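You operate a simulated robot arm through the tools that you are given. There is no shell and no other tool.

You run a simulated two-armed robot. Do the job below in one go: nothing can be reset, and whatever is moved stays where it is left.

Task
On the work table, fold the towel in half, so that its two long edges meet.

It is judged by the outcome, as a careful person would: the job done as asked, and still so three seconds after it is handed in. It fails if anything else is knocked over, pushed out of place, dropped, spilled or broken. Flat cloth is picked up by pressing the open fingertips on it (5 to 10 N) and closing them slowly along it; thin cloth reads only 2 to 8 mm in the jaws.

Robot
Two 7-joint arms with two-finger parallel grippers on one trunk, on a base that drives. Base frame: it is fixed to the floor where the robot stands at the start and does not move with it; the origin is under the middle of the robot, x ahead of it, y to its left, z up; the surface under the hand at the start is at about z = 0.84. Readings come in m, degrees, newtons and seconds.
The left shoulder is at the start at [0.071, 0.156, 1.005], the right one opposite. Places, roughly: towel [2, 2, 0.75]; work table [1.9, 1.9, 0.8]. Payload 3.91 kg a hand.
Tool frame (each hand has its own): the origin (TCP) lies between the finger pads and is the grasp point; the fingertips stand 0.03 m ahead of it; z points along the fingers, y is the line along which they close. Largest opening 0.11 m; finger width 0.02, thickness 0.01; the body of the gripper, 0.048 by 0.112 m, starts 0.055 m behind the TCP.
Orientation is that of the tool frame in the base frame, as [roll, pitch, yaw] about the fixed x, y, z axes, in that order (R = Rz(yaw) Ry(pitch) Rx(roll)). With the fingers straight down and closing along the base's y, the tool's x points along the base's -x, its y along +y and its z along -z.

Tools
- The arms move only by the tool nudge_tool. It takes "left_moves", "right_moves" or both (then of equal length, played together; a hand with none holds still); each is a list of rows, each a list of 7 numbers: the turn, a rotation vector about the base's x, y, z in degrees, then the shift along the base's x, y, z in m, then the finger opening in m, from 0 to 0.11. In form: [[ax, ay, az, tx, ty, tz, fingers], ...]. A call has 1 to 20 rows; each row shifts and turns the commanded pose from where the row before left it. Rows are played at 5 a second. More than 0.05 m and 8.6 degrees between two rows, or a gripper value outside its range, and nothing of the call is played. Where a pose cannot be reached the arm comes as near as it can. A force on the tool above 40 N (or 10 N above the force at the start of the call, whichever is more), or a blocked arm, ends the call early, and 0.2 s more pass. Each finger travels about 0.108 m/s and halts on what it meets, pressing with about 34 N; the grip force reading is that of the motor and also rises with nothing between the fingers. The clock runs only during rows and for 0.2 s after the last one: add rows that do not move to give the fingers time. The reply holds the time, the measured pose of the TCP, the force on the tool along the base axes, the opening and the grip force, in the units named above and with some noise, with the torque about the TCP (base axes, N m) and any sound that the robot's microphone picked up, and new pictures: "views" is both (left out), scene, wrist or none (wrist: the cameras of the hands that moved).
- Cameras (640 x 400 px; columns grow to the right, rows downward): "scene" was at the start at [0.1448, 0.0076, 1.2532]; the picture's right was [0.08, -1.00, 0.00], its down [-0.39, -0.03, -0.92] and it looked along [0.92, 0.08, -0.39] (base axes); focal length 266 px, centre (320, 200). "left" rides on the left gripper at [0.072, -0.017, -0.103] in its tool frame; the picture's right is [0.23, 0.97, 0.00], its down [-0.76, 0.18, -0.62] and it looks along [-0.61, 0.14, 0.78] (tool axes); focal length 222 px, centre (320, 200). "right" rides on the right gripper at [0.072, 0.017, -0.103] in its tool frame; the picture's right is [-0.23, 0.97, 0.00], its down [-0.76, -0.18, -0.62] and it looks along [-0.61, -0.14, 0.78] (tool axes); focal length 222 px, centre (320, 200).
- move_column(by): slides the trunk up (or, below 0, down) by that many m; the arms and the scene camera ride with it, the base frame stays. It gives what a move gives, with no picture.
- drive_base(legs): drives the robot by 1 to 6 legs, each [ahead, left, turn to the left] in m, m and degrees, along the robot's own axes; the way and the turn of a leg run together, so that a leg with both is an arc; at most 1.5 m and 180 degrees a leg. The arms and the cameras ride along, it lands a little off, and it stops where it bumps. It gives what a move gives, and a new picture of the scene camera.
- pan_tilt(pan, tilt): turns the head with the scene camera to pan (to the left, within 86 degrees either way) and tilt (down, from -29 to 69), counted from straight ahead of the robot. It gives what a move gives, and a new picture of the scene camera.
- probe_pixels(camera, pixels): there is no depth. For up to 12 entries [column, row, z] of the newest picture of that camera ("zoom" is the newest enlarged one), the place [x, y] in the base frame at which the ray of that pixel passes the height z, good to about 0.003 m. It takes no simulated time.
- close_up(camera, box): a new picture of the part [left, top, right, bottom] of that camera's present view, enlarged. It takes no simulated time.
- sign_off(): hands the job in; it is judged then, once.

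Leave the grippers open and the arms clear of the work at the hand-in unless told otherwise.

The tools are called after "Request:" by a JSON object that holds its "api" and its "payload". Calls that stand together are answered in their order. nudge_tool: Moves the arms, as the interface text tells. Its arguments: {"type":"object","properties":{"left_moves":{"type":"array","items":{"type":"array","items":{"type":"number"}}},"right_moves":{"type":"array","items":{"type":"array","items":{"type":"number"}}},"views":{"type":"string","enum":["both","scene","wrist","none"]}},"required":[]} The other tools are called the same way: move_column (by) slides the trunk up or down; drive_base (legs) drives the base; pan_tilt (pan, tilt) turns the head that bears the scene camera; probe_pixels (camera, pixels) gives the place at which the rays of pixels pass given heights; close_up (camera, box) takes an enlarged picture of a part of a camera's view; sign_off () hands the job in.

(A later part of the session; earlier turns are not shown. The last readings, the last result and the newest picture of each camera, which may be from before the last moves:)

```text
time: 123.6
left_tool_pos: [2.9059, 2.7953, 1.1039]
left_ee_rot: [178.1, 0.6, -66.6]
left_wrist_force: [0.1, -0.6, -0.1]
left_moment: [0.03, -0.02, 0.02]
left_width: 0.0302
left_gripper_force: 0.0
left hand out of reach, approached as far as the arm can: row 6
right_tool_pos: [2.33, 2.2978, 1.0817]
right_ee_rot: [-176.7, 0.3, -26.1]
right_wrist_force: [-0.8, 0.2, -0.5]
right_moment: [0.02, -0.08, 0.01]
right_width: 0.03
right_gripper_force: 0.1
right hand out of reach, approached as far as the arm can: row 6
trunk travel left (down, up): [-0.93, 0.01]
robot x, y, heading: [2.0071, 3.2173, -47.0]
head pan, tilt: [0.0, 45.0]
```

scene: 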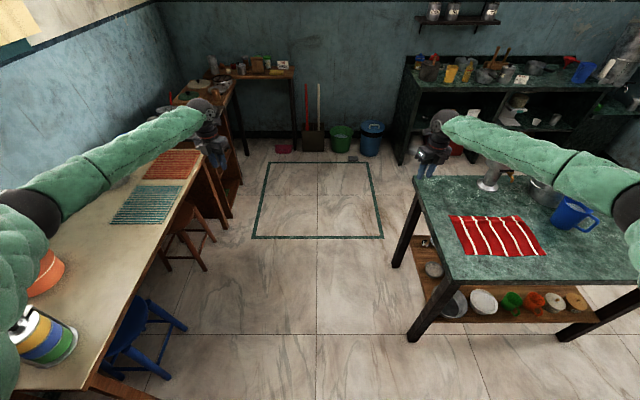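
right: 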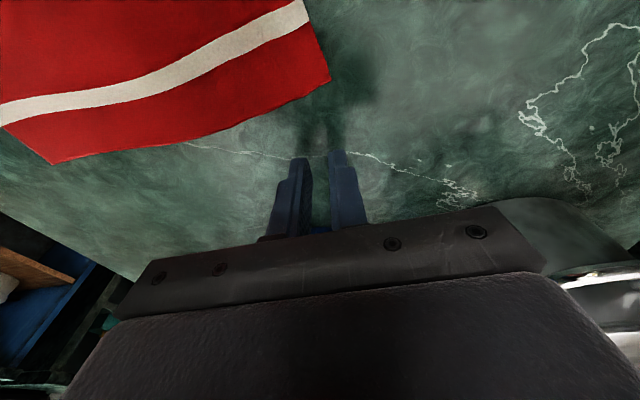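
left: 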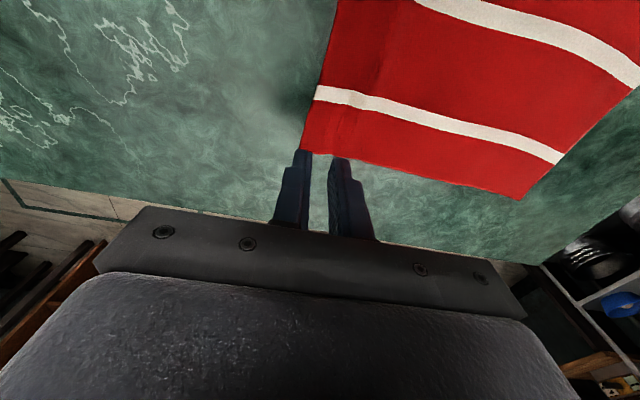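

The elbows are back out to the sides, as at the start. Now I'll unwind the wrists so the fingers close across the towel's long edge, with cameras facing outward this time, and level the tools.

Request:
{"api": "nudge_tool", "payload": {"left_moves": [[0.2, -1.98, 0, 0, 0, 0, 0.03], [0, 0, 8.4, 0, 0, 0.005, 0.03], [0, 0, 8.4, 0, 0, 0.005, 0.03], [0, 0, 8.4, 0, 0, 0.005, 0.03], [0, 0, 8.4, 0, 0, 0.005, 0.03], [0, 0, 8.4, 0, 0, 0.005, 0.03], [0, 0, 8.4, 0, 0, 0.005, 0.03], [0, 0, 8.4, 0, 0, 0.005, 0.03], [0, 0, 8.4, 0, 0, 0.005, 0.03], [0, 0, 8.4, 0, 0, 0.005, 0.03], [0, 0, 8.4, 0, 0, 0.005, 0.03], [0, 0, 8.4, 0, 0, 0.005, 0.03], [0, 0, 8.4, 0, 0, 0.005, 0.03], [0, 0, 8.4, 0, 0, 0.005, 0.03], [0, 0, 0, 0, 0, 0, 0.03]], "right_moves": [[-3.1, 1.18, 0, 0, 0, 0, 0.03], [0, 0, -8.5, 0, 0, 0.005, 0.03], [0, 0, -8.5, 0, 0, 0.005, 0.03], [0, 0, -8.5, 0, 0, 0.005, 0.03], [0, 0, -8.5, 0, 0, 0.005, 0.03], [0, 0, -8.5, 0, 0, 0.005, 0.03], [0, 0, -8.5, 0, 0, 0.005, 0.03], [0, 0, -8.5, 0, 0, 0.005, 0.03], [0, 0, -8.5, 0, 0, 0.005, 0.03], [0, 0, -8.5, 0, 0, 0.005, 0.03], [0, 0, -8.5, 0, 0, 0.005, 0.03], [0, 0, -8.5, 0, 0, 0.005, 0.03], [0, 0, -8.5, 0, 0, 0.005, 0.03], [0, 0, -8.5, 0, 0, 0.005, 0.03], [0, 0, 0, 0, 0, 0, 0.03]], "views": "scene"}}

```text
time: 126.8
left_tool_pos: [2.9039, 2.7964, 1.1709]
left_ee_rot: [-179.9, -0.2, 42.7]
left_wrist_force: [-0.9, 0.6, 0.0]
left_moment: [0.02, -0.01, -0.01]
left_width: 0.03
left_gripper_force: 0.0
right_tool_pos: [2.3277, 2.3008, 1.146]
right_ee_rot: [179.8, 0.3, -136.5]
right_wrist_force: [0.1, -0.3, 0.0]
right_moment: [-0.05, 0.03, 0.02]
right_width: 0.0302
right_gripper_force: 0.1
trunk travel left (down, up): [-0.93, 0.01]
robot x, y, heading: [2.0058, 3.219, -47.2]
head pan, tilt: [0.0, 45.0]
```

scene: 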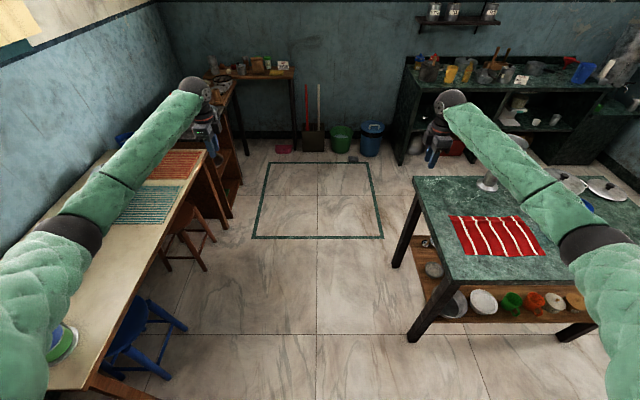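

Both tools are level and correctly turned, with the elbows out. Now I'll bring the hands closer together at the towel's spacing and a bit higher, still over open floor.

Request:
{"api": "nudge_tool", "payload": {"left_moves": [[0, 0, 0, -0.03, -0.0277, 0.013, 0.03], [0, 0, 0, -0.03, -0.0277, 0.013, 0.03], [0, 0, 0, -0.03, -0.0277, 0.013, 0.03], [0, 0, 0, -0.03, -0.0277, 0.013, 0.03], [0, 0, 0, -0.03, -0.0277, 0.013, 0.03], [0, 0, 0, -0.03, -0.0277, 0.013, 0.03], [0, 0, 0, 0, 0, 0, 0.03]], "right_moves": [[0, 0, -0.8, 0.03, 0.0277, 0.017, 0.03], [0, 0, 0, 0.03, 0.0277, 0.017, 0.03], [0, 0, 0, 0.03, 0.0277, 0.017, 0.03], [0, 0, 0, 0.03, 0.0277, 0.017, 0.03], [0, 0, 0, 0.03, 0.0277, 0.017, 0.03], [0, 0, 0, 0.03, 0.0277, 0.017, 0.03], [0, 0, 0, 0, 0, 0, 0.03]], "views": "scene"}}

```text
time: 128.4
left_tool_pos: [2.7242, 2.6284, 1.2498]
left_ee_rot: [-179.9, -0.1, 42.8]
left_wrist_force: [0.2, -0.1, 0.0]
left_moment: [-0.02, 0.02, -0.03]
left_width: 0.0302
left_gripper_force: 0.1
right_tool_pos: [2.5125, 2.465, 1.2464]
right_ee_rot: [179.8, 0.2, -137.2]
right_wrist_force: [0.3, -0.1, -0.6]
right_moment: [-0.01, 0.02, 0.02]
right_width: 0.0298
right_gripper_force: 0.0
trunk travel left (down, up): [-0.93, 0.01]
robot x, y, heading: [2.0034, 3.2159, -47.0]
head pan, tilt: [0.0, 45.0]
```

scene: 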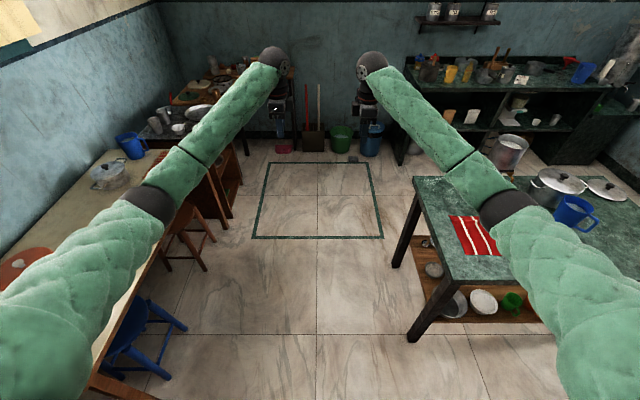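

This posture matches the first good one. I'll lower the trunk and rehearse the whole reach over the open floor before going near the table again.

Request:
{"api": "move_column", "payload": {"by": -0.25}}

Request:
{"api": "nudge_tool", "payload": {"left_moves": [[0, 0, 0, 0, 0, -0.03, 0.03], [0, 0, 0, 0, 0, -0.03, 0.03], [0, 0, 0, 0, 0, -0.03, 0.03], [0, 0, 0, 0, 0, -0.03, 0.03], [0, 0, 0, 0, 0, -0.03, 0.03], [0, 0, 0, 0, 0, -0.016, 0.03], [0, 0, 0, 0, 0, 0, 0.03]], "right_moves": [[0, 0, 0, 0, 0, -0.03, 0.03], [0, 0, 0, 0, 0, -0.03, 0.03], [0, 0, 0, 0, 0, -0.03, 0.03], [0, 0, 0, 0, 0, -0.03, 0.03], [0, 0, 0, 0, 0, -0.03, 0.03], [0, 0, 0, 0, 0, -0.016, 0.03], [0, 0, 0, 0, 0, 0, 0.03]], "views": "scene"}}

```text
time: 131.0
left_tool_pos: [2.7245, 2.6296, 1.0005]
left_ee_rot: [-180.0, -0.1, 42.5]
left_wrist_force: [-0.5, 0.1, -0.1]
left_moment: [0.02, 0.01, 0.01]
left_width: 0.0299
left_gripper_force: 0.1
right_tool_pos: [2.5117, 2.4641, 0.9969]
right_ee_rot: [179.8, 0.2, -137.3]
right_wrist_force: [0.5, 0.3, 0.3]
right_moment: [-0.02, 0.01, -0.01]
right_width: 0.03
right_gripper_force: 0.1
trunk travel left (down, up): [-0.68, 0.26]
robot x, y, heading: [2.0053, 3.2219, -46.8]
head pan, tilt: [0.0, 45.0]
```

```text
time: 132.6
left_tool_pos: [2.7244, 2.629, 0.8341]
left_ee_rot: [-179.9, -0.1, 42.6]
left_wrist_force: [-0.8, 0.0, -0.3]
left_moment: [-0.01, -0.01, 0.02]
left_width: 0.03
left_gripper_force: 0.0
right_tool_pos: [2.5102, 2.4632, 0.8302]
right_ee_rot: [179.8, 0.2, -137.1]
right_wrist_force: [0.4, 0.0, -0.2]
right_moment: [0.01, 0.01, -0.03]
right_width: 0.0303
right_gripper_force: 0.0
trunk travel left (down, up): [-0.68, 0.26]
robot x, y, heading: [2.0018, 3.2195, -47.1]
head pan, tilt: [0.0, 45.0]
```

scene: 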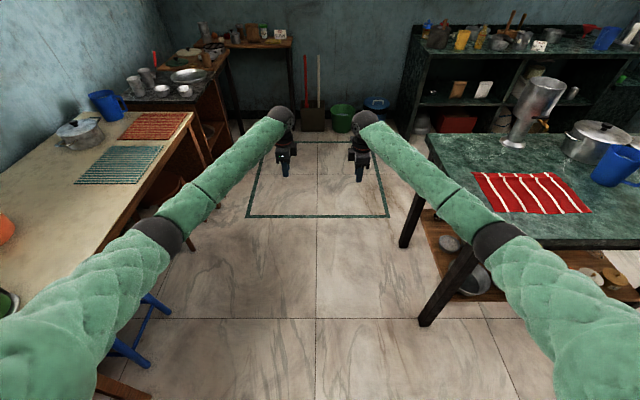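

The low reach works with the elbows out. Next I'll rehearse the folding motion here over the floor: an arc of 0.175 m toward me, tipping the fingers 45°.

Request:
{"api": "nudge_tool", "payload": {"left_moves": [[-2.756, -2.543, 0, -0.0034, 0.0037, 0.0225, 0.013], [-2.756, -2.543, 0, -0.0072, 0.0078, 0.021, 0.013], [-2.756, -2.543, 0, -0.0108, 0.0117, 0.0178, 0.013], [-2.756, -2.543, 0, -0.0136, 0.0148, 0.0135, 0.013], [-2.756, -2.543, 0, -0.0155, 0.0168, 0.0081, 0.013], [-2.756, -2.543, 0, -0.0166, 0.018, 0.0023, 0.013], [-2.756, -2.543, 0, -0.0165, 0.0179, -0.0038, 0.013], [-2.756, -2.543, 0, -0.0155, 0.0168, -0.0096, 0.013], [-2.756, -2.543, 0, -0.0134, 0.0146, -0.015, 0.013], [-2.756, -2.543, 0, -0.0105, 0.0114, -0.0192, 0.013], [-2.756, -2.543, 0, -0.0069, 0.0075, -0.0224, 0.013], [-2.756, -2.543, 0, -0.003, 0.0032, -0.024, 0.013], [0, 0, 0, 0, 0, 0, 0.013]], "right_moves": [[-2.756, -2.543, 0, -0.0034, 0.0037, 0.0225, 0.013], [-2.756, -2.543, 0, -0.0072, 0.0078, 0.021, 0.013], [-2.756, -2.543, 0, -0.0108, 0.0117, 0.0178, 0.013], [-2.756, -2.543, 0, -0.0136, 0.0148, 0.0135, 0.013], [-2.756, -2.543, 0, -0.0155, 0.0168, 0.0081, 0.013], [-2.756, -2.543, 0, -0.0166, 0.018, 0.0023, 0.013], [-2.756, -2.543, 0, -0.0165, 0.0179, -0.0038, 0.013], [-2.756, -2.543, 0, -0.0155, 0.0168, -0.0096, 0.013], [-2.756, -2.543, 0, -0.0134, 0.0146, -0.015, 0.013], [-2.756, -2.543, 0, -0.0105, 0.0114, -0.0192, 0.013], [-2.756, -2.543, 0, -0.0069, 0.0075, -0.0224, 0.013], [-2.756, -2.543, 0, -0.003, 0.0032, -0.024, 0.013], [0, 0, 0, 0, 0, 0, 0.013]], "views": "scene"}}

```text
time: 135.4
left_tool_pos: [2.5917, 2.7723, 0.8257]
left_ee_rot: [135.0, -0.1, 42.7]
left_wrist_force: [0.0, -0.6, -0.2]
left_moment: [-0.01, 0.02, 0.0]
left_width: 0.013
left_gripper_force: 0.0
right_tool_pos: [2.3783, 2.6083, 0.8214]
right_ee_rot: [-135.2, 0.1, -137.1]
right_wrist_force: [-0.2, -0.1, -0.2]
right_moment: [0.0, -0.01, -0.01]
right_width: 0.0131
right_gripper_force: 0.1
trunk travel left (down, up): [-0.68, 0.26]
robot x, y, heading: [2.0061, 3.2184, -47.1]
head pan, tilt: [0.0, 45.0]
```

scene: 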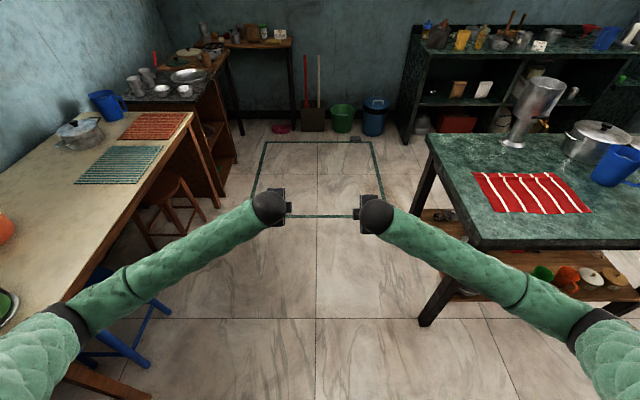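

The whole motion runs cleanly, with the elbows staying out. I'll bring the hands back upright and raised, held back from the dispenser, for the drive to the table.

Request:
{"api": "nudge_tool", "payload": {"left_moves": [[2.756, 2.543, 0, 0.0056, -0.0061, 0.0175, 0.03], [2.756, 2.543, 0, 0.0056, -0.0061, 0.0175, 0.03], [2.756, 2.543, 0, 0.0056, -0.0061, 0.0175, 0.03], [2.756, 2.543, 0, 0.0056, -0.0061, 0.0175, 0.03], [2.756, 2.543, 0, 0.0056, -0.0061, 0.0175, 0.03], [2.756, 2.543, 0, 0.0056, -0.0061, 0.0175, 0.03], [2.756, 2.543, 0, 0.0056, -0.0061, 0.0175, 0.03], [2.756, 2.543, 0, 0.0056, -0.0061, 0.0175, 0.03], [2.756, 2.543, 0, 0.0056, -0.0061, 0.0175, 0.03], [2.756, 2.543, 0, 0.0056, -0.0061, 0.0175, 0.03], [2.756, 2.543, 0, 0.0056, -0.0061, 0.0175, 0.03], [2.756, 2.543, 0, 0.0056, -0.0061, 0.0175, 0.03], [0, 0, 0, 0, 0, 0, 0.03]], "right_moves": [[2.756, 2.543, 0, 0.0056, -0.0061, 0.0175, 0.03], [2.756, 2.543, 0, 0.0056, -0.0061, 0.0175, 0.03], [2.756, 2.543, 0, 0.0056, -0.0061, 0.0175, 0.03], [2.756, 2.543, 0, 0.0056, -0.0061, 0.0175, 0.03], [2.756, 2.543, 0, 0.0056, -0.0061, 0.0175, 0.03], [2.756, 2.543, 0, 0.0056, -0.0061, 0.0175, 0.03], [2.756, 2.543, 0, 0.0056, -0.0061, 0.0175, 0.03], [2.756, 2.543, 0, 0.0056, -0.0061, 0.0175, 0.03], [2.756, 2.543, 0, 0.0056, -0.0061, 0.0175, 0.03], [2.756, 2.543, 0, 0.0056, -0.0061, 0.0175, 0.03], [2.756, 2.543, 0, 0.0056, -0.0061, 0.0175, 0.03], [2.756, 2.543, 0, 0.0056, -0.0061, 0.0175, 0.03], [0, 0, 0, 0, 0, 0, 0.03]], "views": "none"}}

Request:
{"api": "drive_base", "payload": {"legs": [[0, -0.69, 0]]}}

Request:
{"api": "pan_tilt", "payload": {"pan": 0, "tilt": 50}}

```text
time: 138.2
left_tool_pos: [2.6602, 2.7008, 1.0348]
left_ee_rot: [-179.9, -0.2, 42.5]
left_wrist_force: [0.1, 0.3, -0.3]
left_moment: [-0.01, 0.04, 0.01]
left_width: 0.0297
left_gripper_force: 0.0
right_tool_pos: [2.4442, 2.5372, 1.0323]
right_ee_rot: [179.8, 0.2, -137.2]
right_wrist_force: [-0.2, 0.0, 0.4]
right_moment: [-0.01, -0.01, -0.01]
right_width: 0.0301
right_gripper_force: 0.1
trunk travel left (down, up): [-0.68, 0.26]
robot x, y, heading: [2.0059, 3.2192, -47.1]
head pan, tilt: [0.0, 45.0]
```

```text
time: 142.0
left_tool_pos: [2.1617, 2.2362, 1.0359]
left_ee_rot: [-179.9, -0.2, 42.6]
left_wrist_force: [0.2, -0.6, -0.1]
left_moment: [0.0, -0.02, 0.0]
left_width: 0.0298
left_gripper_force: 0.0
right_tool_pos: [1.9467, 2.0719, 1.0307]
right_ee_rot: [179.7, 0.3, -137.1]
right_wrist_force: [0.7, -1.1, 0.3]
right_moment: [0.02, -0.02, -0.04]
right_width: 0.0301
right_gripper_force: 0.2
trunk travel left (down, up): [-0.68, 0.26]
robot x, y, heading: [1.5064, 2.7525, -47.0]
head pan, tilt: [0.0, 45.0]
```

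scene: 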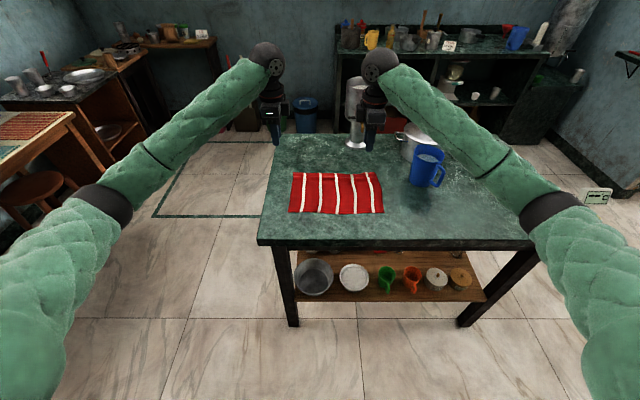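

```text
time: 142.6
left_tool_pos: [2.1614, 2.2367, 1.035]
left_ee_rot: [179.9, -0.2, 42.7]
left_wrist_force: [-0.2, -0.3, -0.8]
left_moment: [0.0, 0.02, -0.03]
left_width: 0.0299
left_gripper_force: 0.1
right_tool_pos: [1.9464, 2.0726, 1.0326]
right_ee_rot: [179.8, 0.2, -137.1]
right_wrist_force: [0.5, -0.3, 0.6]
right_moment: [-0.04, -0.01, 0.02]
right_width: 0.03
right_gripper_force: 0.1
trunk travel left (down, up): [-0.68, 0.26]
robot x, y, heading: [1.5069, 2.753, -46.7]
head pan, tilt: [0.0, 50.0]
```

scene: 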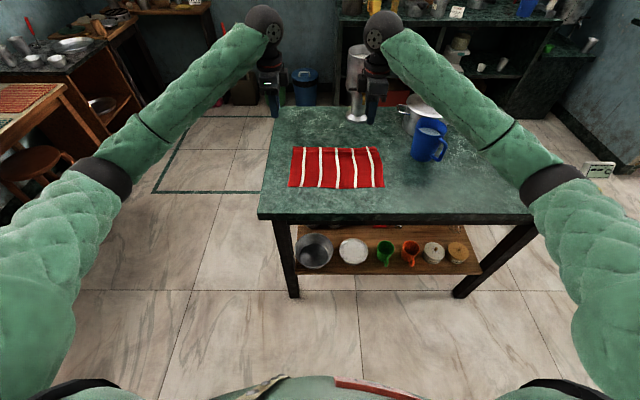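

The robot is back in place with everything standing. Now I'll measure the towel's present corners.

Request:
{"api": "close_up", "payload": {"camera": "scene", "box": [255, 100, 463, 230]}}

```text
3.08 times, centred on (359, 165) of scene
```

zoom: 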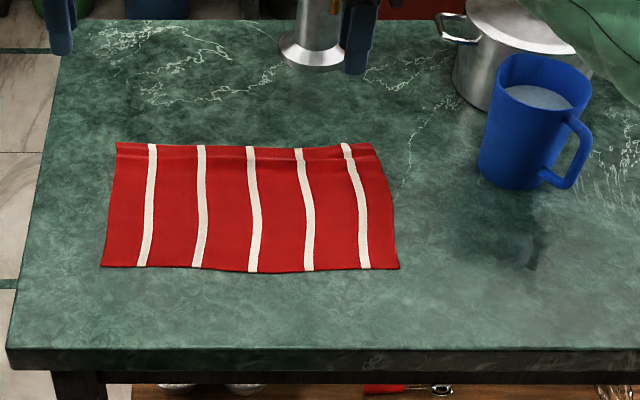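

Request:
{"api": "probe_pixels", "payload": {"camera": "zoom", "pixels": [[116, 142, 0.802], [370, 142, 0.802], [101, 266, 0.802], [399, 268, 0.802], [250, 147, 0.802], [250, 271, 0.802], [200, 145, 0.802], [340, 143, 0.802], [510, 190, 0.8], [5, 350, 0.8], [310, 68, 0.8]]}}

```text
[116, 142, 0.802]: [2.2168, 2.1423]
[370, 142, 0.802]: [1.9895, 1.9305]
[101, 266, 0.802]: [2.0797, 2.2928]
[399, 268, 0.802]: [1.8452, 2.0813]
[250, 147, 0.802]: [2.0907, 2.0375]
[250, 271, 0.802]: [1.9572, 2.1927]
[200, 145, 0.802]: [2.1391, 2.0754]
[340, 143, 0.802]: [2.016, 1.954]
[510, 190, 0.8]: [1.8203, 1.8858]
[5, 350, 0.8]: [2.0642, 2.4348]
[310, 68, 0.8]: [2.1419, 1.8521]
```

The towel is still flat with a slight ripple near its far edge. I'll lower both hands over the far corners again and check with the wrist cameras.

Request:
{"api": "nudge_tool", "payload": {"left_moves": [[0, 0, 0, 0.00485, -0.01435, -0.0275, 0.03], [0, 0, 0, 0.00485, -0.01435, -0.0275, 0.03], [0, 0, 0, 0.00485, -0.01435, -0.0275, 0.03], [0, 0, 0, 0.00485, -0.01435, -0.0275, 0.03], [0, 0, 0, 0.00485, -0.01435, -0.0275, 0.03], [0, 0, 0, 0.00485, -0.01435, -0.0275, 0.03], [0, 0, 0, 0, 0, 0, 0.03]], "right_moves": [[0, 0, 0, 0.0061, -0.0189, -0.0272, 0.03], [0, 0, 0, 0.0061, -0.0189, -0.0272, 0.03], [0, 0, 0, 0.0061, -0.0189, -0.0272, 0.03], [0, 0, 0, 0.0061, -0.0189, -0.0272, 0.03], [0, 0, 0, 0.0061, -0.0189, -0.0272, 0.03], [0, 0, 0, 0.0061, -0.0189, -0.0272, 0.03], [0, 0, 0, 0, 0, 0, 0.03]]}}

```text
time: 144.2
left_tool_pos: [2.1913, 2.1518, 0.8701]
left_ee_rot: [-180.0, -0.1, 42.7]
left_wrist_force: [-0.6, -0.4, -0.3]
left_moment: [-0.05, 0.01, -0.02]
left_width: 0.0299
left_gripper_force: 0.1
right_tool_pos: [1.9818, 1.9615, 0.8691]
right_ee_rot: [180.0, 0.3, -137.0]
right_wrist_force: [-0.2, 0.9, 0.6]
right_moment: [0.01, 0.0, -0.01]
right_width: 0.0302
right_gripper_force: 0.1
trunk travel left (down, up): [-0.68, 0.26]
robot x, y, heading: [1.5067, 2.7517, -46.9]
head pan, tilt: [0.0, 50.0]
```

scene: 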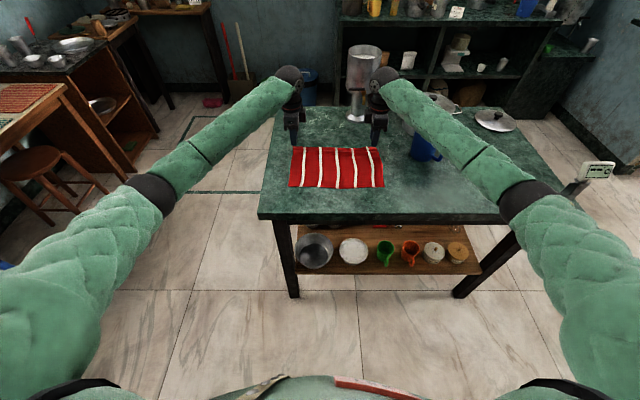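
right: 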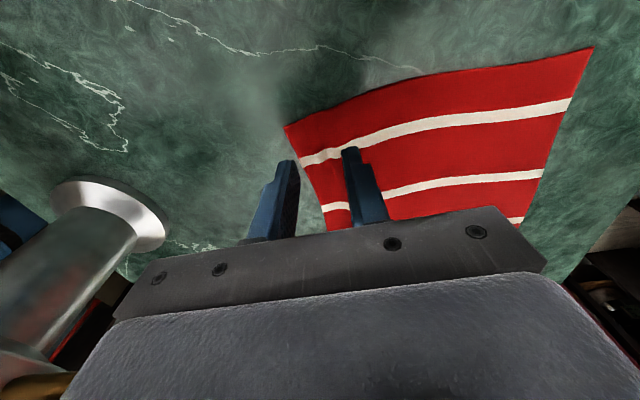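
left: 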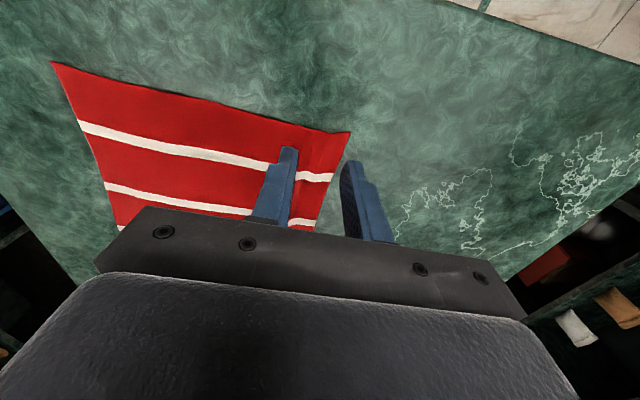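

The cameras now show both far corners. I'll probe the far edge.

Request:
{"api": "probe_pixels", "payload": {"camera": "left", "pixels": [[350, 133, 0.802], [340, 165, 0.802], [328, 200, 0.802], [52, 62, 0.802]]}}

Request:
{"api": "probe_pixels", "payload": {"camera": "right", "pixels": [[285, 127, 0.802], [300, 163, 0.802], [318, 205, 0.802], [593, 47, 0.802]]}}

Request:
{"api": "close_up", "payload": {"camera": "left", "box": [240, 100, 440, 225]}}

Request:
{"api": "close_up", "payload": {"camera": "right", "box": [220, 100, 420, 225]}}

```text
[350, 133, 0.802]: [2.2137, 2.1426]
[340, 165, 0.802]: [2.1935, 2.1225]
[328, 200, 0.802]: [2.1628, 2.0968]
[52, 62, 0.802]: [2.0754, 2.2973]
```

```text
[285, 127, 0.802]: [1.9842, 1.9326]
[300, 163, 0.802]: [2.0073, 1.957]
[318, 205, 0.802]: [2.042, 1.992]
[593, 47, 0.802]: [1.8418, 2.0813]
```

```text
3.20 times, centred on (340, 162) of left
```

zoom: 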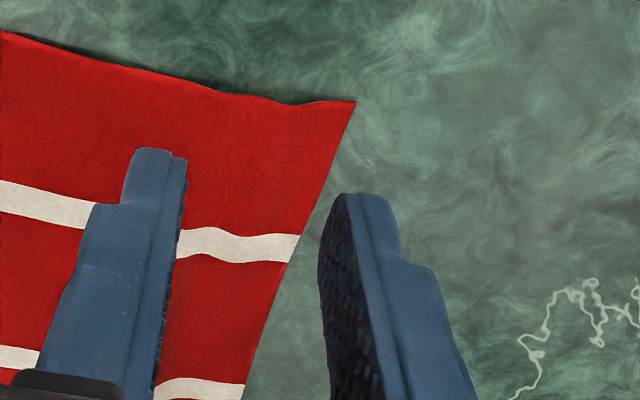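

```text
3.20 times, centred on (320, 162) of right
```

zoom: 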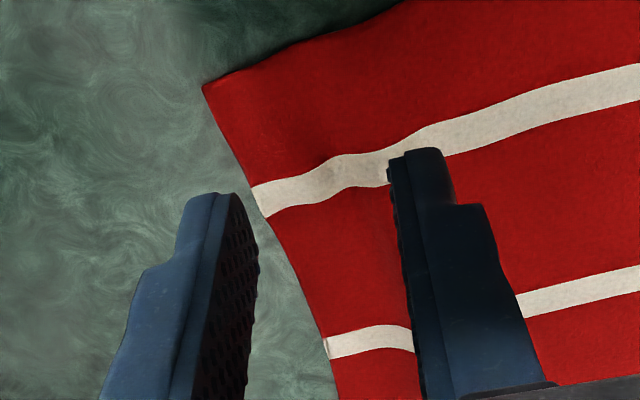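

The far edge sits at v≈0.073 (left) and 0.076 (right). I'll set the fingers across the edge with a 1.6 cm opening and lower them to contact.

Request:
{"api": "nudge_tool", "payload": {"left_moves": [[0, 0, 0, 0.0111, -0.012, 0, 0.016], [0, 0, 0, 0, 0, -0.015, 0.016], [0, 0, 0, 0, 0, -0.015, 0.016], [0, 0, 0, 0, 0, -0.006, 0.016], [0, 0, 0, 0, 0, 0, 0.016]], "right_moves": [[0, 0, 0, 0.0108, -0.0117, 0, 0.016], [0, 0, 0, 0, 0, -0.015, 0.016], [0, 0, 0, 0, 0, -0.015, 0.016], [0, 0, 0, 0, 0, -0.005, 0.016], [0, 0, 0, 0, 0, 0, 0.016]], "views": "wrist"}}

Request:
{"api": "close_up", "payload": {"camera": "left", "box": [240, 100, 440, 225]}}

Request:
{"api": "close_up", "payload": {"camera": "right", "box": [220, 100, 420, 225]}}

```text
time: 145.4
left_tool_pos: [2.2015, 2.1396, 0.8328]
left_ee_rot: [-179.9, -0.2, 42.6]
left_wrist_force: [0.0, 0.0, 0.0]
left_moment: [0.0, -0.01, -0.01]
left_width: 0.0156
left_gripper_force: 0.0
right_tool_pos: [1.9948, 1.9472, 0.834]
right_ee_rot: [179.8, 0.2, -137.1]
right_wrist_force: [0.2, -0.5, -0.7]
right_moment: [0.04, 0.01, 0.0]
right_width: 0.0159
right_gripper_force: 0.1
trunk travel left (down, up): [-0.68, 0.26]
robot x, y, heading: [1.5099, 2.7512, -46.8]
head pan, tilt: [0.0, 50.0]
```

right: 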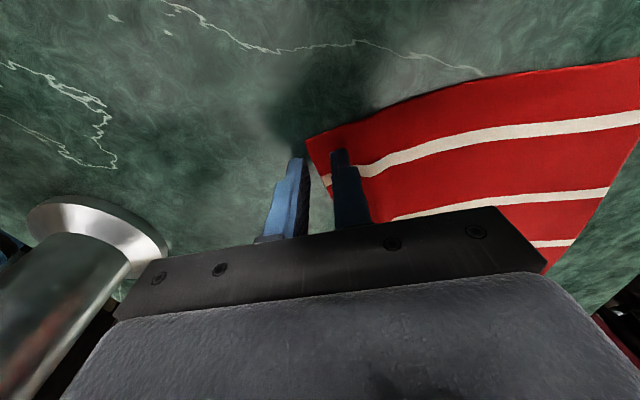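
left: 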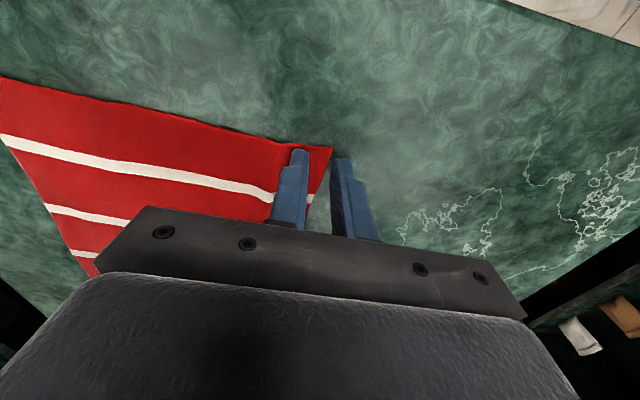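

```text
3.20 times, centred on (340, 162) of left
```

zoom: 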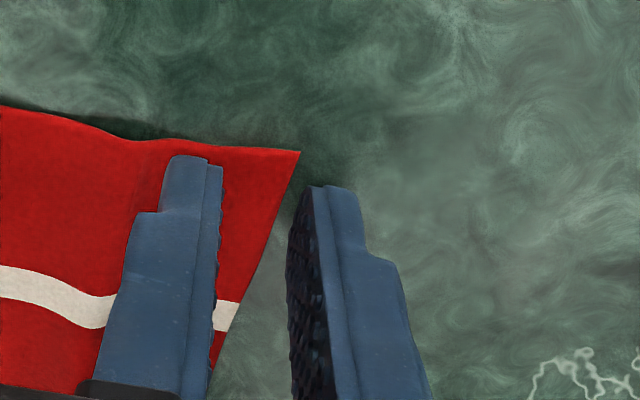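

```text
3.20 times, centred on (320, 162) of right
```

zoom: 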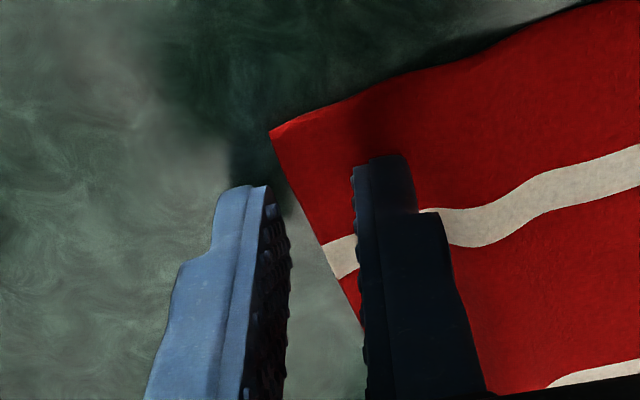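

Both edges lie between the fingers, just inside the outer ones. I'll press gently.

Request:
{"api": "nudge_tool", "payload": {"left_moves": [[0, 0, 0, 0, 0, -0.001, 0.016], [0, 0, 0, 0, 0, -0.001, 0.016], [0, 0, 0, 0, 0, -0.001, 0.016], [0, 0, 0, 0, 0, 0, 0.016]], "right_moves": [[0, 0, 0, 0, 0, -0.001, 0.016], [0, 0, 0, 0, 0, -0.001, 0.016], [0, 0, 0, 0, 0, -0.001, 0.016], [0, 0, 0, 0, 0, 0, 0.016]], "views": "none"}}

```text
time: 146.4
left_tool_pos: [2.202, 2.1394, 0.8316]
left_ee_rot: [180.0, -0.1, 42.6]
left_wrist_force: [0.6, -1.5, 2.0]
left_moment: [0.02, 0.0, -0.04]
left_width: 0.0157
left_gripper_force: 0.1
right_tool_pos: [1.9944, 1.9473, 0.8308]
right_ee_rot: [179.9, 0.2, -137.0]
right_wrist_force: [0.1, 0.2, 5.0]
right_moment: [0.04, 0.11, 0.0]
right_width: 0.0161
right_gripper_force: 0.3
trunk travel left (down, up): [-0.68, 0.26]
robot x, y, heading: [1.502, 2.7552, -47.3]
head pan, tilt: [0.0, 50.0]
```

Left presses with 2 N and right with 5 N. I'll press 1 mm more on the left and half a millimetre more on the right, then close slowly.

Request:
{"api": "nudge_tool", "payload": {"left_moves": [[0, 0, 0, 0, 0, -0.001, 0.016], [0, 0, 0, 0, 0, 0, 0.016], [0, 0, 0, 0, 0, 0, 0.014], [0, 0, 0, 0, 0, 0, 0.012], [0, 0, 0, 0, 0, 0, 0.01], [0, 0, 0, 0, 0, 0, 0.008], [0, 0, 0, 0, 0, 0, 0.006], [0, 0, 0, 0, 0, 0, 0.004], [0, 0, 0, 0, 0, 0, 0.002], [0, 0, 0, 0, 0, 0, 0.0], [0, 0, 0, 0, 0, 0, 0.0], [0, 0, 0, 0, 0, 0, 0.0]], "right_moves": [[0, 0, 0, 0, 0, -0.0005, 0.016], [0, 0, 0, 0, 0, 0, 0.016], [0, 0, 0, 0, 0, 0, 0.014], [0, 0, 0, 0, 0, 0, 0.012], [0, 0, 0, 0, 0, 0, 0.01], [0, 0, 0, 0, 0, 0, 0.008], [0, 0, 0, 0, 0, 0, 0.006], [0, 0, 0, 0, 0, 0, 0.004], [0, 0, 0, 0, 0, 0, 0.002], [0, 0, 0, 0, 0, 0, 0.0], [0, 0, 0, 0, 0, 0, 0.0], [0, 0, 0, 0, 0, 0, 0.0]], "views": "wrist"}}

Request:
{"api": "close_up", "payload": {"camera": "left", "box": [240, 100, 440, 225]}}

Request:
{"api": "close_up", "payload": {"camera": "right", "box": [220, 100, 420, 225]}}

```text
time: 149.0
left_tool_pos: [2.2021, 2.1393, 0.8304]
left_ee_rot: [-179.9, -0.1, 42.7]
left_wrist_force: [-0.7, 0.7, 11.8]
left_moment: [0.05, 0.08, -0.01]
left_width: 0.0017
left_gripper_force: 34.6
right_tool_pos: [1.9942, 1.9477, 0.8314]
right_ee_rot: [179.9, 0.2, -137.1]
right_wrist_force: [0.5, -0.9, 8.9]
right_moment: [0.02, 0.02, 0.05]
right_width: 0.0018
right_gripper_force: 33.8
trunk travel left (down, up): [-0.68, 0.26]
robot x, y, heading: [1.5045, 2.7513, -46.9]
head pan, tilt: [0.0, 50.0]
```

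right: 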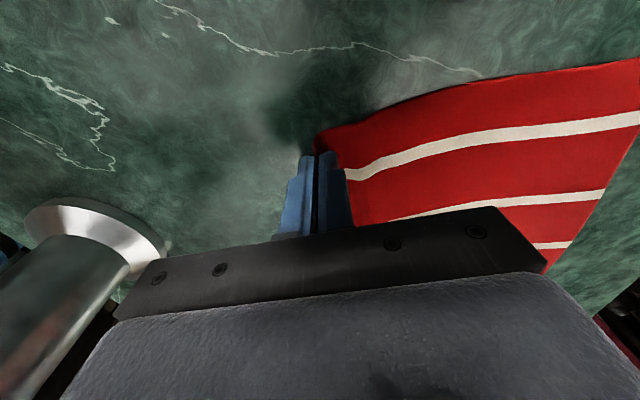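
left: 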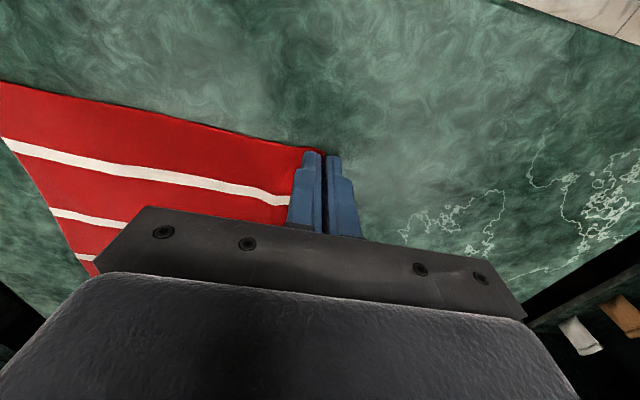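

```text
3.20 times, centred on (340, 162) of left
```

zoom: 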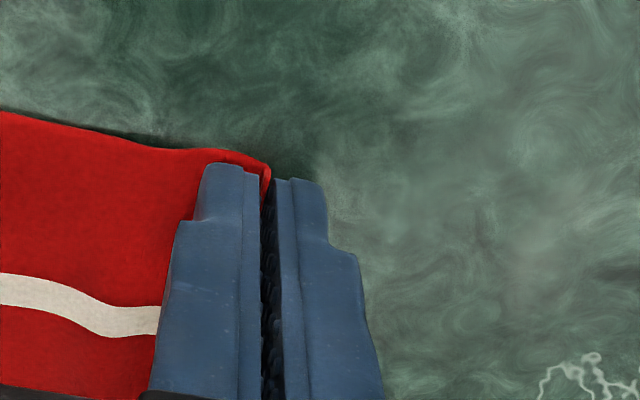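

```text
3.20 times, centred on (320, 162) of right
```

zoom: 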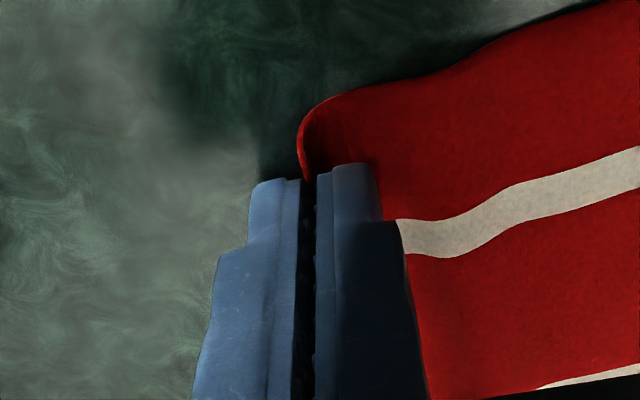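

Each hand now seems to hold just the edge, about 1.8 mm of cloth. I'll start the folding arc with a small lift and check that both corners come along.

Request:
{"api": "nudge_tool", "payload": {"left_moves": [[-1.378, -1.271, 0, -0.0012, 0.0013, 0.011, 0.0], [-1.378, -1.271, 0, -0.0022, 0.0024, 0.0115, 0.0], [-1.378, -1.271, 0, -0.003, 0.0033, 0.0105, 0.0], [-1.378, -1.271, 0, -0.0042, 0.0045, 0.0105, 0.0], [0, 0, 0, 0, 0, 0, 0.0]], "right_moves": [[-1.378, -1.271, 0, -0.0012, 0.0013, 0.011, 0.0], [-1.378, -1.271, 0, -0.0022, 0.0024, 0.0115, 0.0], [-1.378, -1.271, 0, -0.003, 0.0033, 0.0105, 0.0], [-1.378, -1.271, 0, -0.0042, 0.0045, 0.0105, 0.0], [0, 0, 0, 0, 0, 0, 0.0]]}}

Request:
{"api": "close_up", "payload": {"camera": "scene", "box": [255, 100, 463, 230]}}

```text
time: 150.2
left_tool_pos: [2.1911, 2.1509, 0.8742]
left_ee_rot: [172.6, -0.1, 42.8]
left_wrist_force: [-0.2, -0.2, -0.2]
left_moment: [0.0, 0.0, 0.05]
left_width: 0.0017
left_gripper_force: 34.1
right_tool_pos: [1.9836, 1.9571, 0.8729]
right_ee_rot: [-172.7, 0.2, -137.0]
right_wrist_force: [-0.5, 0.4, -0.8]
right_moment: [0.02, 0.01, -0.01]
right_width: 0.0013
right_gripper_force: 34.0
trunk travel left (down, up): [-0.68, 0.26]
robot x, y, heading: [1.5068, 2.7513, -47.0]
head pan, tilt: [0.0, 50.0]
```

scene: 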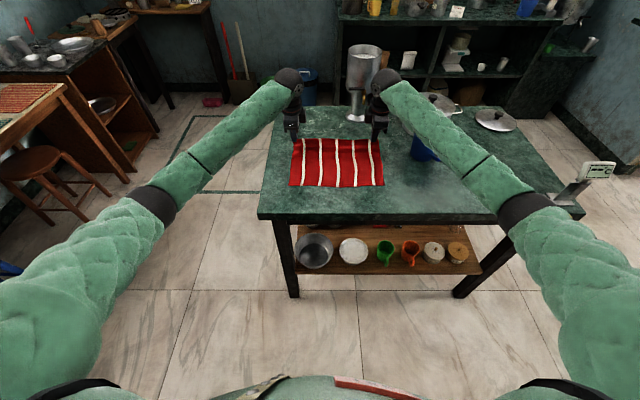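
right: 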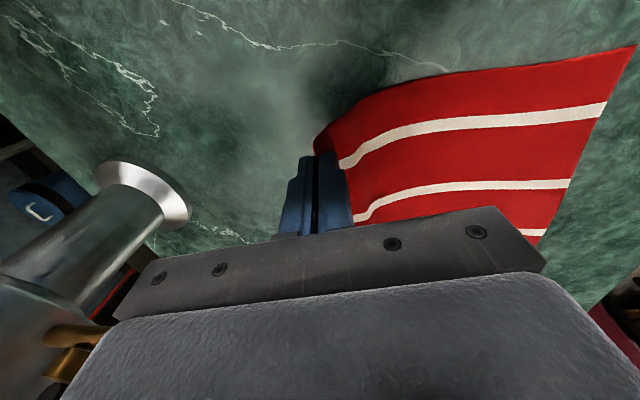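
left: 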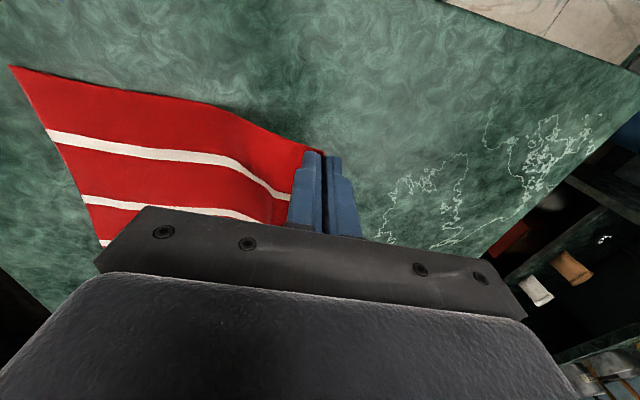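

```text
3.08 times, centred on (359, 165) of scene
```

zoom: 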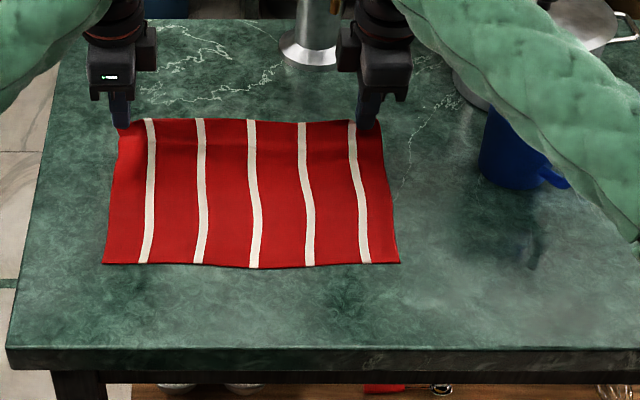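

Both far corners come up cleanly with the edge straight, and the near half stays put. I'll continue the arc slowly and stop just before touchdown.

Request:
{"api": "nudge_tool", "payload": {"left_moves": [[-1.378, -1.271, 0, -0.006, 0.0065, 0.01045, 0.0], [-1.378, -1.271, 0, -0.006, 0.0065, 0.01045, 0.0], [-1.378, -1.271, 0, -0.0076, 0.0083, 0.0071, 0.0], [-1.378, -1.271, 0, -0.0076, 0.0083, 0.0071, 0.0], [-1.378, -1.271, 0, -0.0087, 0.0095, 0.00425, 0.0], [-1.378, -1.271, 0, -0.0087, 0.0095, 0.00425, 0.0], [-1.378, -1.271, 0, -0.0093, 0.0101, 0.00125, 0.0], [-1.378, -1.271, 0, -0.0093, 0.0101, 0.00125, 0.0], [-1.378, -1.271, 0, -0.0093, 0.0101, -0.002, 0.0], [-1.378, -1.271, 0, -0.0093, 0.0101, -0.002, 0.0], [-1.378, -1.271, 0, -0.0087, 0.0094, -0.005, 0.0], [-1.378, -1.271, 0, -0.0087, 0.0094, -0.005, 0.0], [-1.378, -1.271, 0, -0.0076, 0.0082, -0.00785, 0.0], [-1.378, -1.271, 0, -0.0076, 0.0082, -0.00785, 0.0], [-1.378, -1.271, 0, -0.0059, 0.0064, -0.01005, 0.0], [-1.378, -1.271, 0, -0.0059, 0.0064, -0.01005, 0.0], [0, 0, 0, 0, 0, 0, 0.0]], "right_moves": [[-1.378, -1.271, 0, -0.006, 0.0065, 0.01045, 0.0], [-1.378, -1.271, 0, -0.006, 0.0065, 0.01045, 0.0], [-1.378, -1.271, 0, -0.0076, 0.0083, 0.0071, 0.0], [-1.378, -1.271, 0, -0.0076, 0.0083, 0.0071, 0.0], [-1.378, -1.271, 0, -0.0087, 0.0095, 0.00425, 0.0], [-1.378, -1.271, 0, -0.0087, 0.0095, 0.00425, 0.0], [-1.378, -1.271, 0, -0.0093, 0.0101, 0.00125, 0.0], [-1.378, -1.271, 0, -0.0093, 0.0101, 0.00125, 0.0], [-1.378, -1.271, 0, -0.0093, 0.0101, -0.002, 0.0], [-1.378, -1.271, 0, -0.0093, 0.0101, -0.002, 0.0], [-1.378, -1.271, 0, -0.0087, 0.0094, -0.005, 0.0], [-1.378, -1.271, 0, -0.0087, 0.0094, -0.005, 0.0], [-1.378, -1.271, 0, -0.0076, 0.0082, -0.00785, 0.0], [-1.378, -1.271, 0, -0.0076, 0.0082, -0.00785, 0.0], [-1.378, -1.271, 0, -0.0059, 0.0064, -0.01005, 0.0], [-1.378, -1.271, 0, -0.0059, 0.0064, -0.01005, 0.0], [0, 0, 0, 0, 0, 0, 0.0]]}}

Request:
{"api": "close_up", "payload": {"camera": "scene", "box": [255, 100, 463, 230]}}

```text
time: 153.8
left_tool_pos: [2.0668, 2.2874, 0.8692]
left_ee_rot: [142.5, -0.1, 42.8]
left_wrist_force: [-0.4, -0.6, -0.2]
left_moment: [-0.01, 0.06, 0.0]
left_width: 0.0019
left_gripper_force: 33.7
right_tool_pos: [1.857, 2.0957, 0.8695]
right_ee_rot: [-142.5, 0.0, -137.0]
right_wrist_force: [-0.2, 0.0, -0.1]
right_moment: [0.05, 0.02, -0.02]
right_width: 0.0015
right_gripper_force: 34.0
trunk travel left (down, up): [-0.68, 0.26]
robot x, y, heading: [1.5047, 2.751, -46.8]
head pan, tilt: [0.0, 50.0]
```

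scene: 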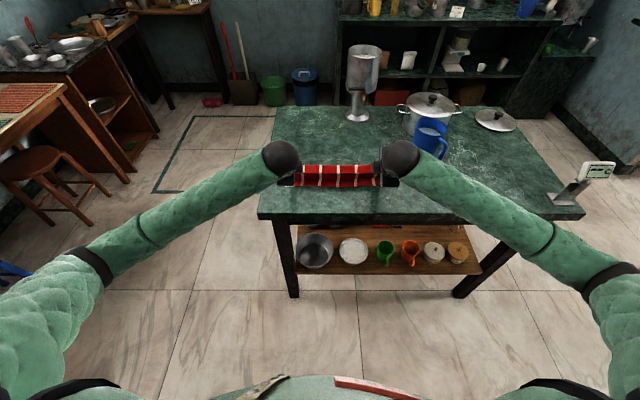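
right: 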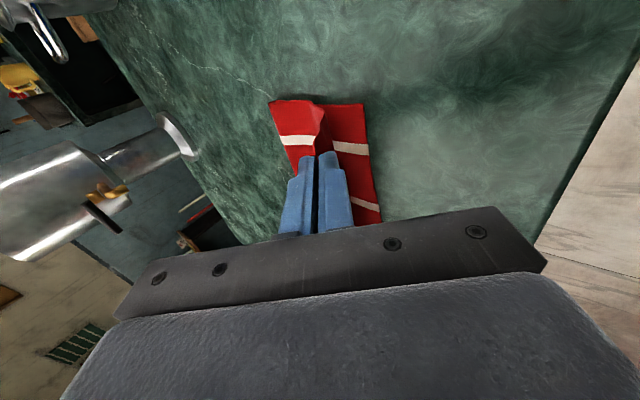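
left: 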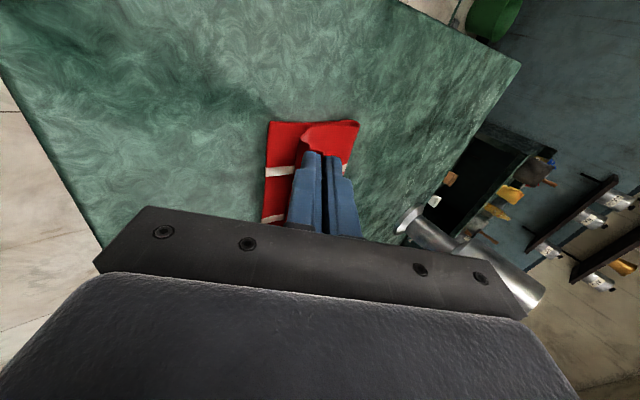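

```text
3.08 times, centred on (359, 165) of scene
```

zoom: 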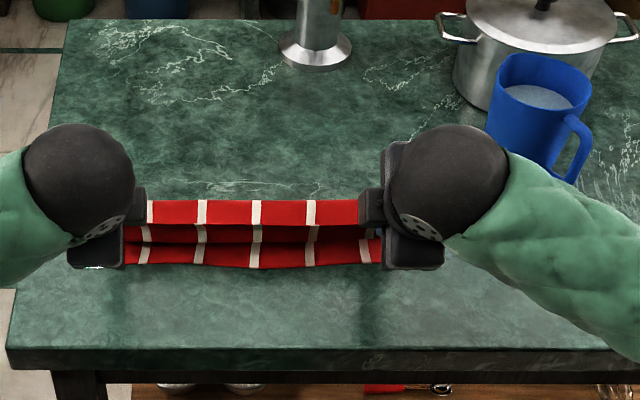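

The fold is forming well, with the moving edge nearly over the near edge. I'll check where the near edge lies before setting it down.

Request:
{"api": "probe_pixels", "payload": {"camera": "right", "pixels": [[366, 104, 0.802], [371, 150, 0.802], [380, 215, 0.802], [270, 103, 0.803]]}}

Request:
{"api": "probe_pixels", "payload": {"camera": "left", "pixels": [[268, 122, 0.802], [265, 165, 0.802], [262, 218, 0.802], [358, 122, 0.803]]}}

Request:
{"api": "close_up", "payload": {"camera": "left", "box": [220, 90, 420, 215]}}

Request:
{"api": "close_up", "payload": {"camera": "right", "box": [220, 80, 420, 205]}}

```text
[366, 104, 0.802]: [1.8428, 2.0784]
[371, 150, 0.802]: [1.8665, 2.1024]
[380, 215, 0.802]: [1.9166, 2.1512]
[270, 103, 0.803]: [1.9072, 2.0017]
```

```text
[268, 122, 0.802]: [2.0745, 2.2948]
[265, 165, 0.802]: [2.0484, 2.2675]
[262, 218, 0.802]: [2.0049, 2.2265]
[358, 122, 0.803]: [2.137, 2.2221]
```

```text
3.20 times, centred on (320, 152) of left
```

zoom: 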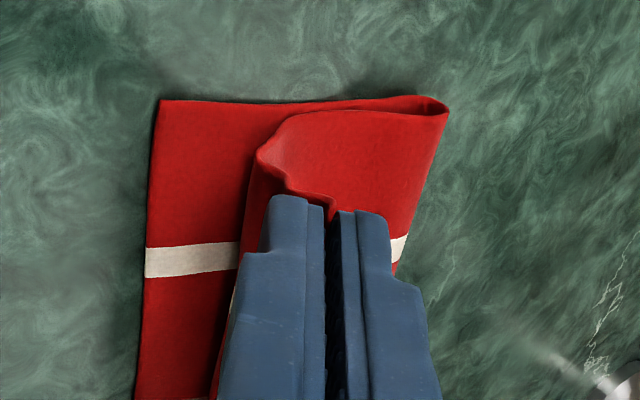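

```text
3.20 times, centred on (320, 142) of right
```

zoom: 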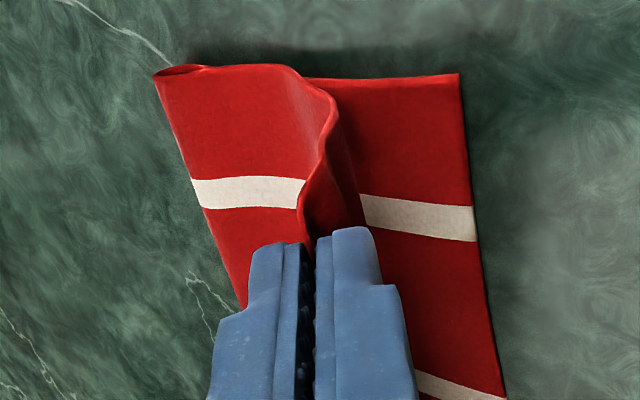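

The near edge is at v≈0.279 and the fold line at about 0.178, almost exactly the middle. I'll lower the held edge onto the near edge.

Request:
{"api": "nudge_tool", "payload": {"left_moves": [[-1.378, -1.271, 0, -0.0039, 0.0042, -0.01175, 0.0], [-1.378, -1.271, 0, -0.0039, 0.0042, -0.01175, 0.0], [-1.378, -1.271, 0, -0.0023, 0.0025, -0.009, 0.0], [-1.378, -1.271, 0, -0.0023, 0.0025, -0.007, 0.0], [0, 0, 0, 0, 0, 0, 0.0]], "right_moves": [[-1.378, -1.271, 0, -0.0039, 0.0042, -0.01175, 0.0], [-1.378, -1.271, 0, -0.0039, 0.0042, -0.01175, 0.0], [-1.378, -1.271, 0, -0.0023, 0.0025, -0.009, 0.0], [-1.378, -1.271, 0, -0.0023, 0.0025, -0.007, 0.0], [0, 0, 0, 0, 0, 0, 0.0]]}}

Request:
{"api": "close_up", "payload": {"camera": "scene", "box": [255, 100, 463, 230]}}

Request:
{"api": "close_up", "payload": {"camera": "left", "box": [220, 90, 420, 215]}}

Request:
{"api": "close_up", "payload": {"camera": "right", "box": [220, 80, 420, 205]}}

```text
time: 155.0
left_tool_pos: [2.0536, 2.3007, 0.8296]
left_ee_rot: [135.0, -0.2, 42.7]
left_wrist_force: [0.4, -0.2, -0.3]
left_moment: [0.0, 0.03, 0.01]
left_width: 0.0016
left_gripper_force: 33.8
right_tool_pos: [1.8453, 2.1097, 0.8298]
right_ee_rot: [-135.1, -0.1, -137.0]
right_wrist_force: [-0.7, 0.2, 1.1]
right_moment: [0.03, 0.03, 0.05]
right_width: 0.0017
right_gripper_force: 34.5
trunk travel left (down, up): [-0.68, 0.26]
robot x, y, heading: [1.5057, 2.7551, -46.8]
head pan, tilt: [0.0, 50.0]
```

scene: 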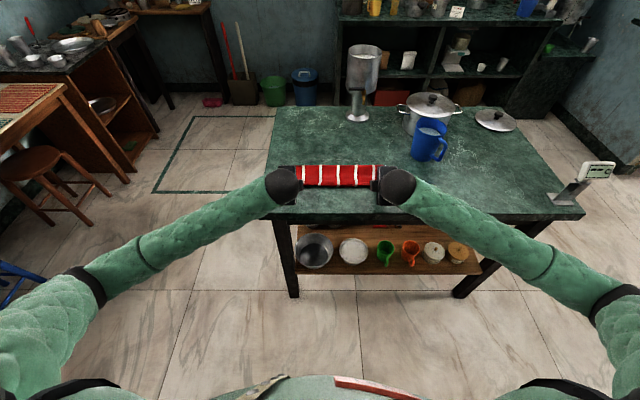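
right: 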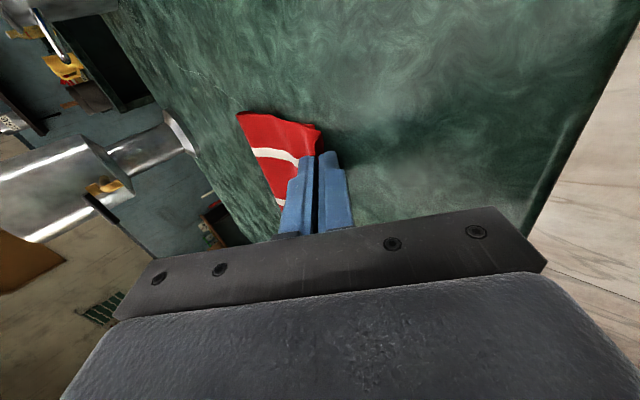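
left: 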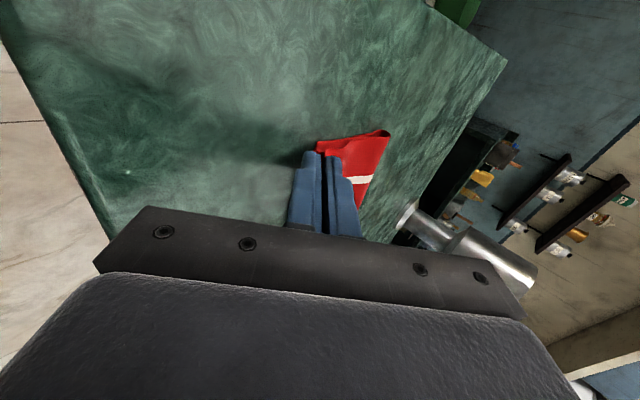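

```text
3.08 times, centred on (359, 165) of scene
```

zoom: 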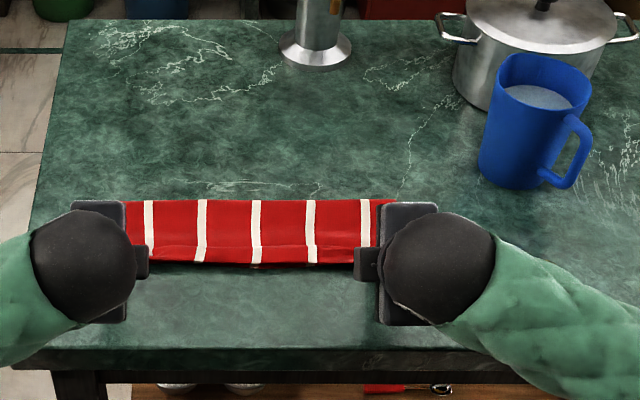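

```text
3.20 times, centred on (320, 152) of left
```

zoom: 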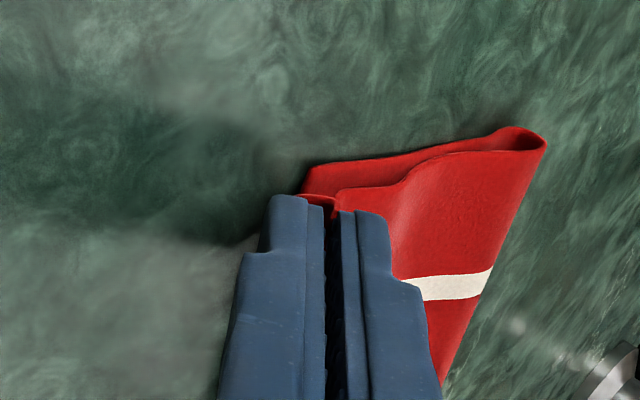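

```text
3.20 times, centred on (320, 142) of right
```

zoom: 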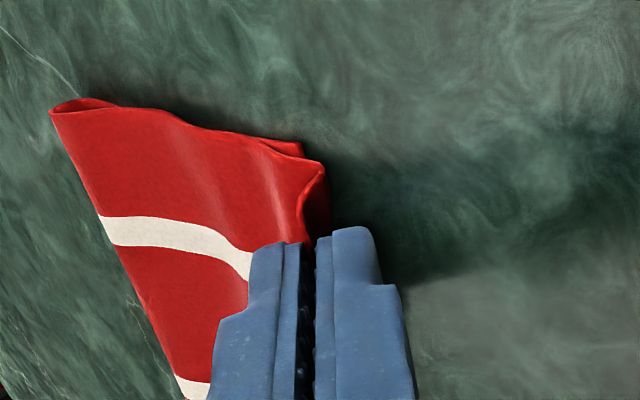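

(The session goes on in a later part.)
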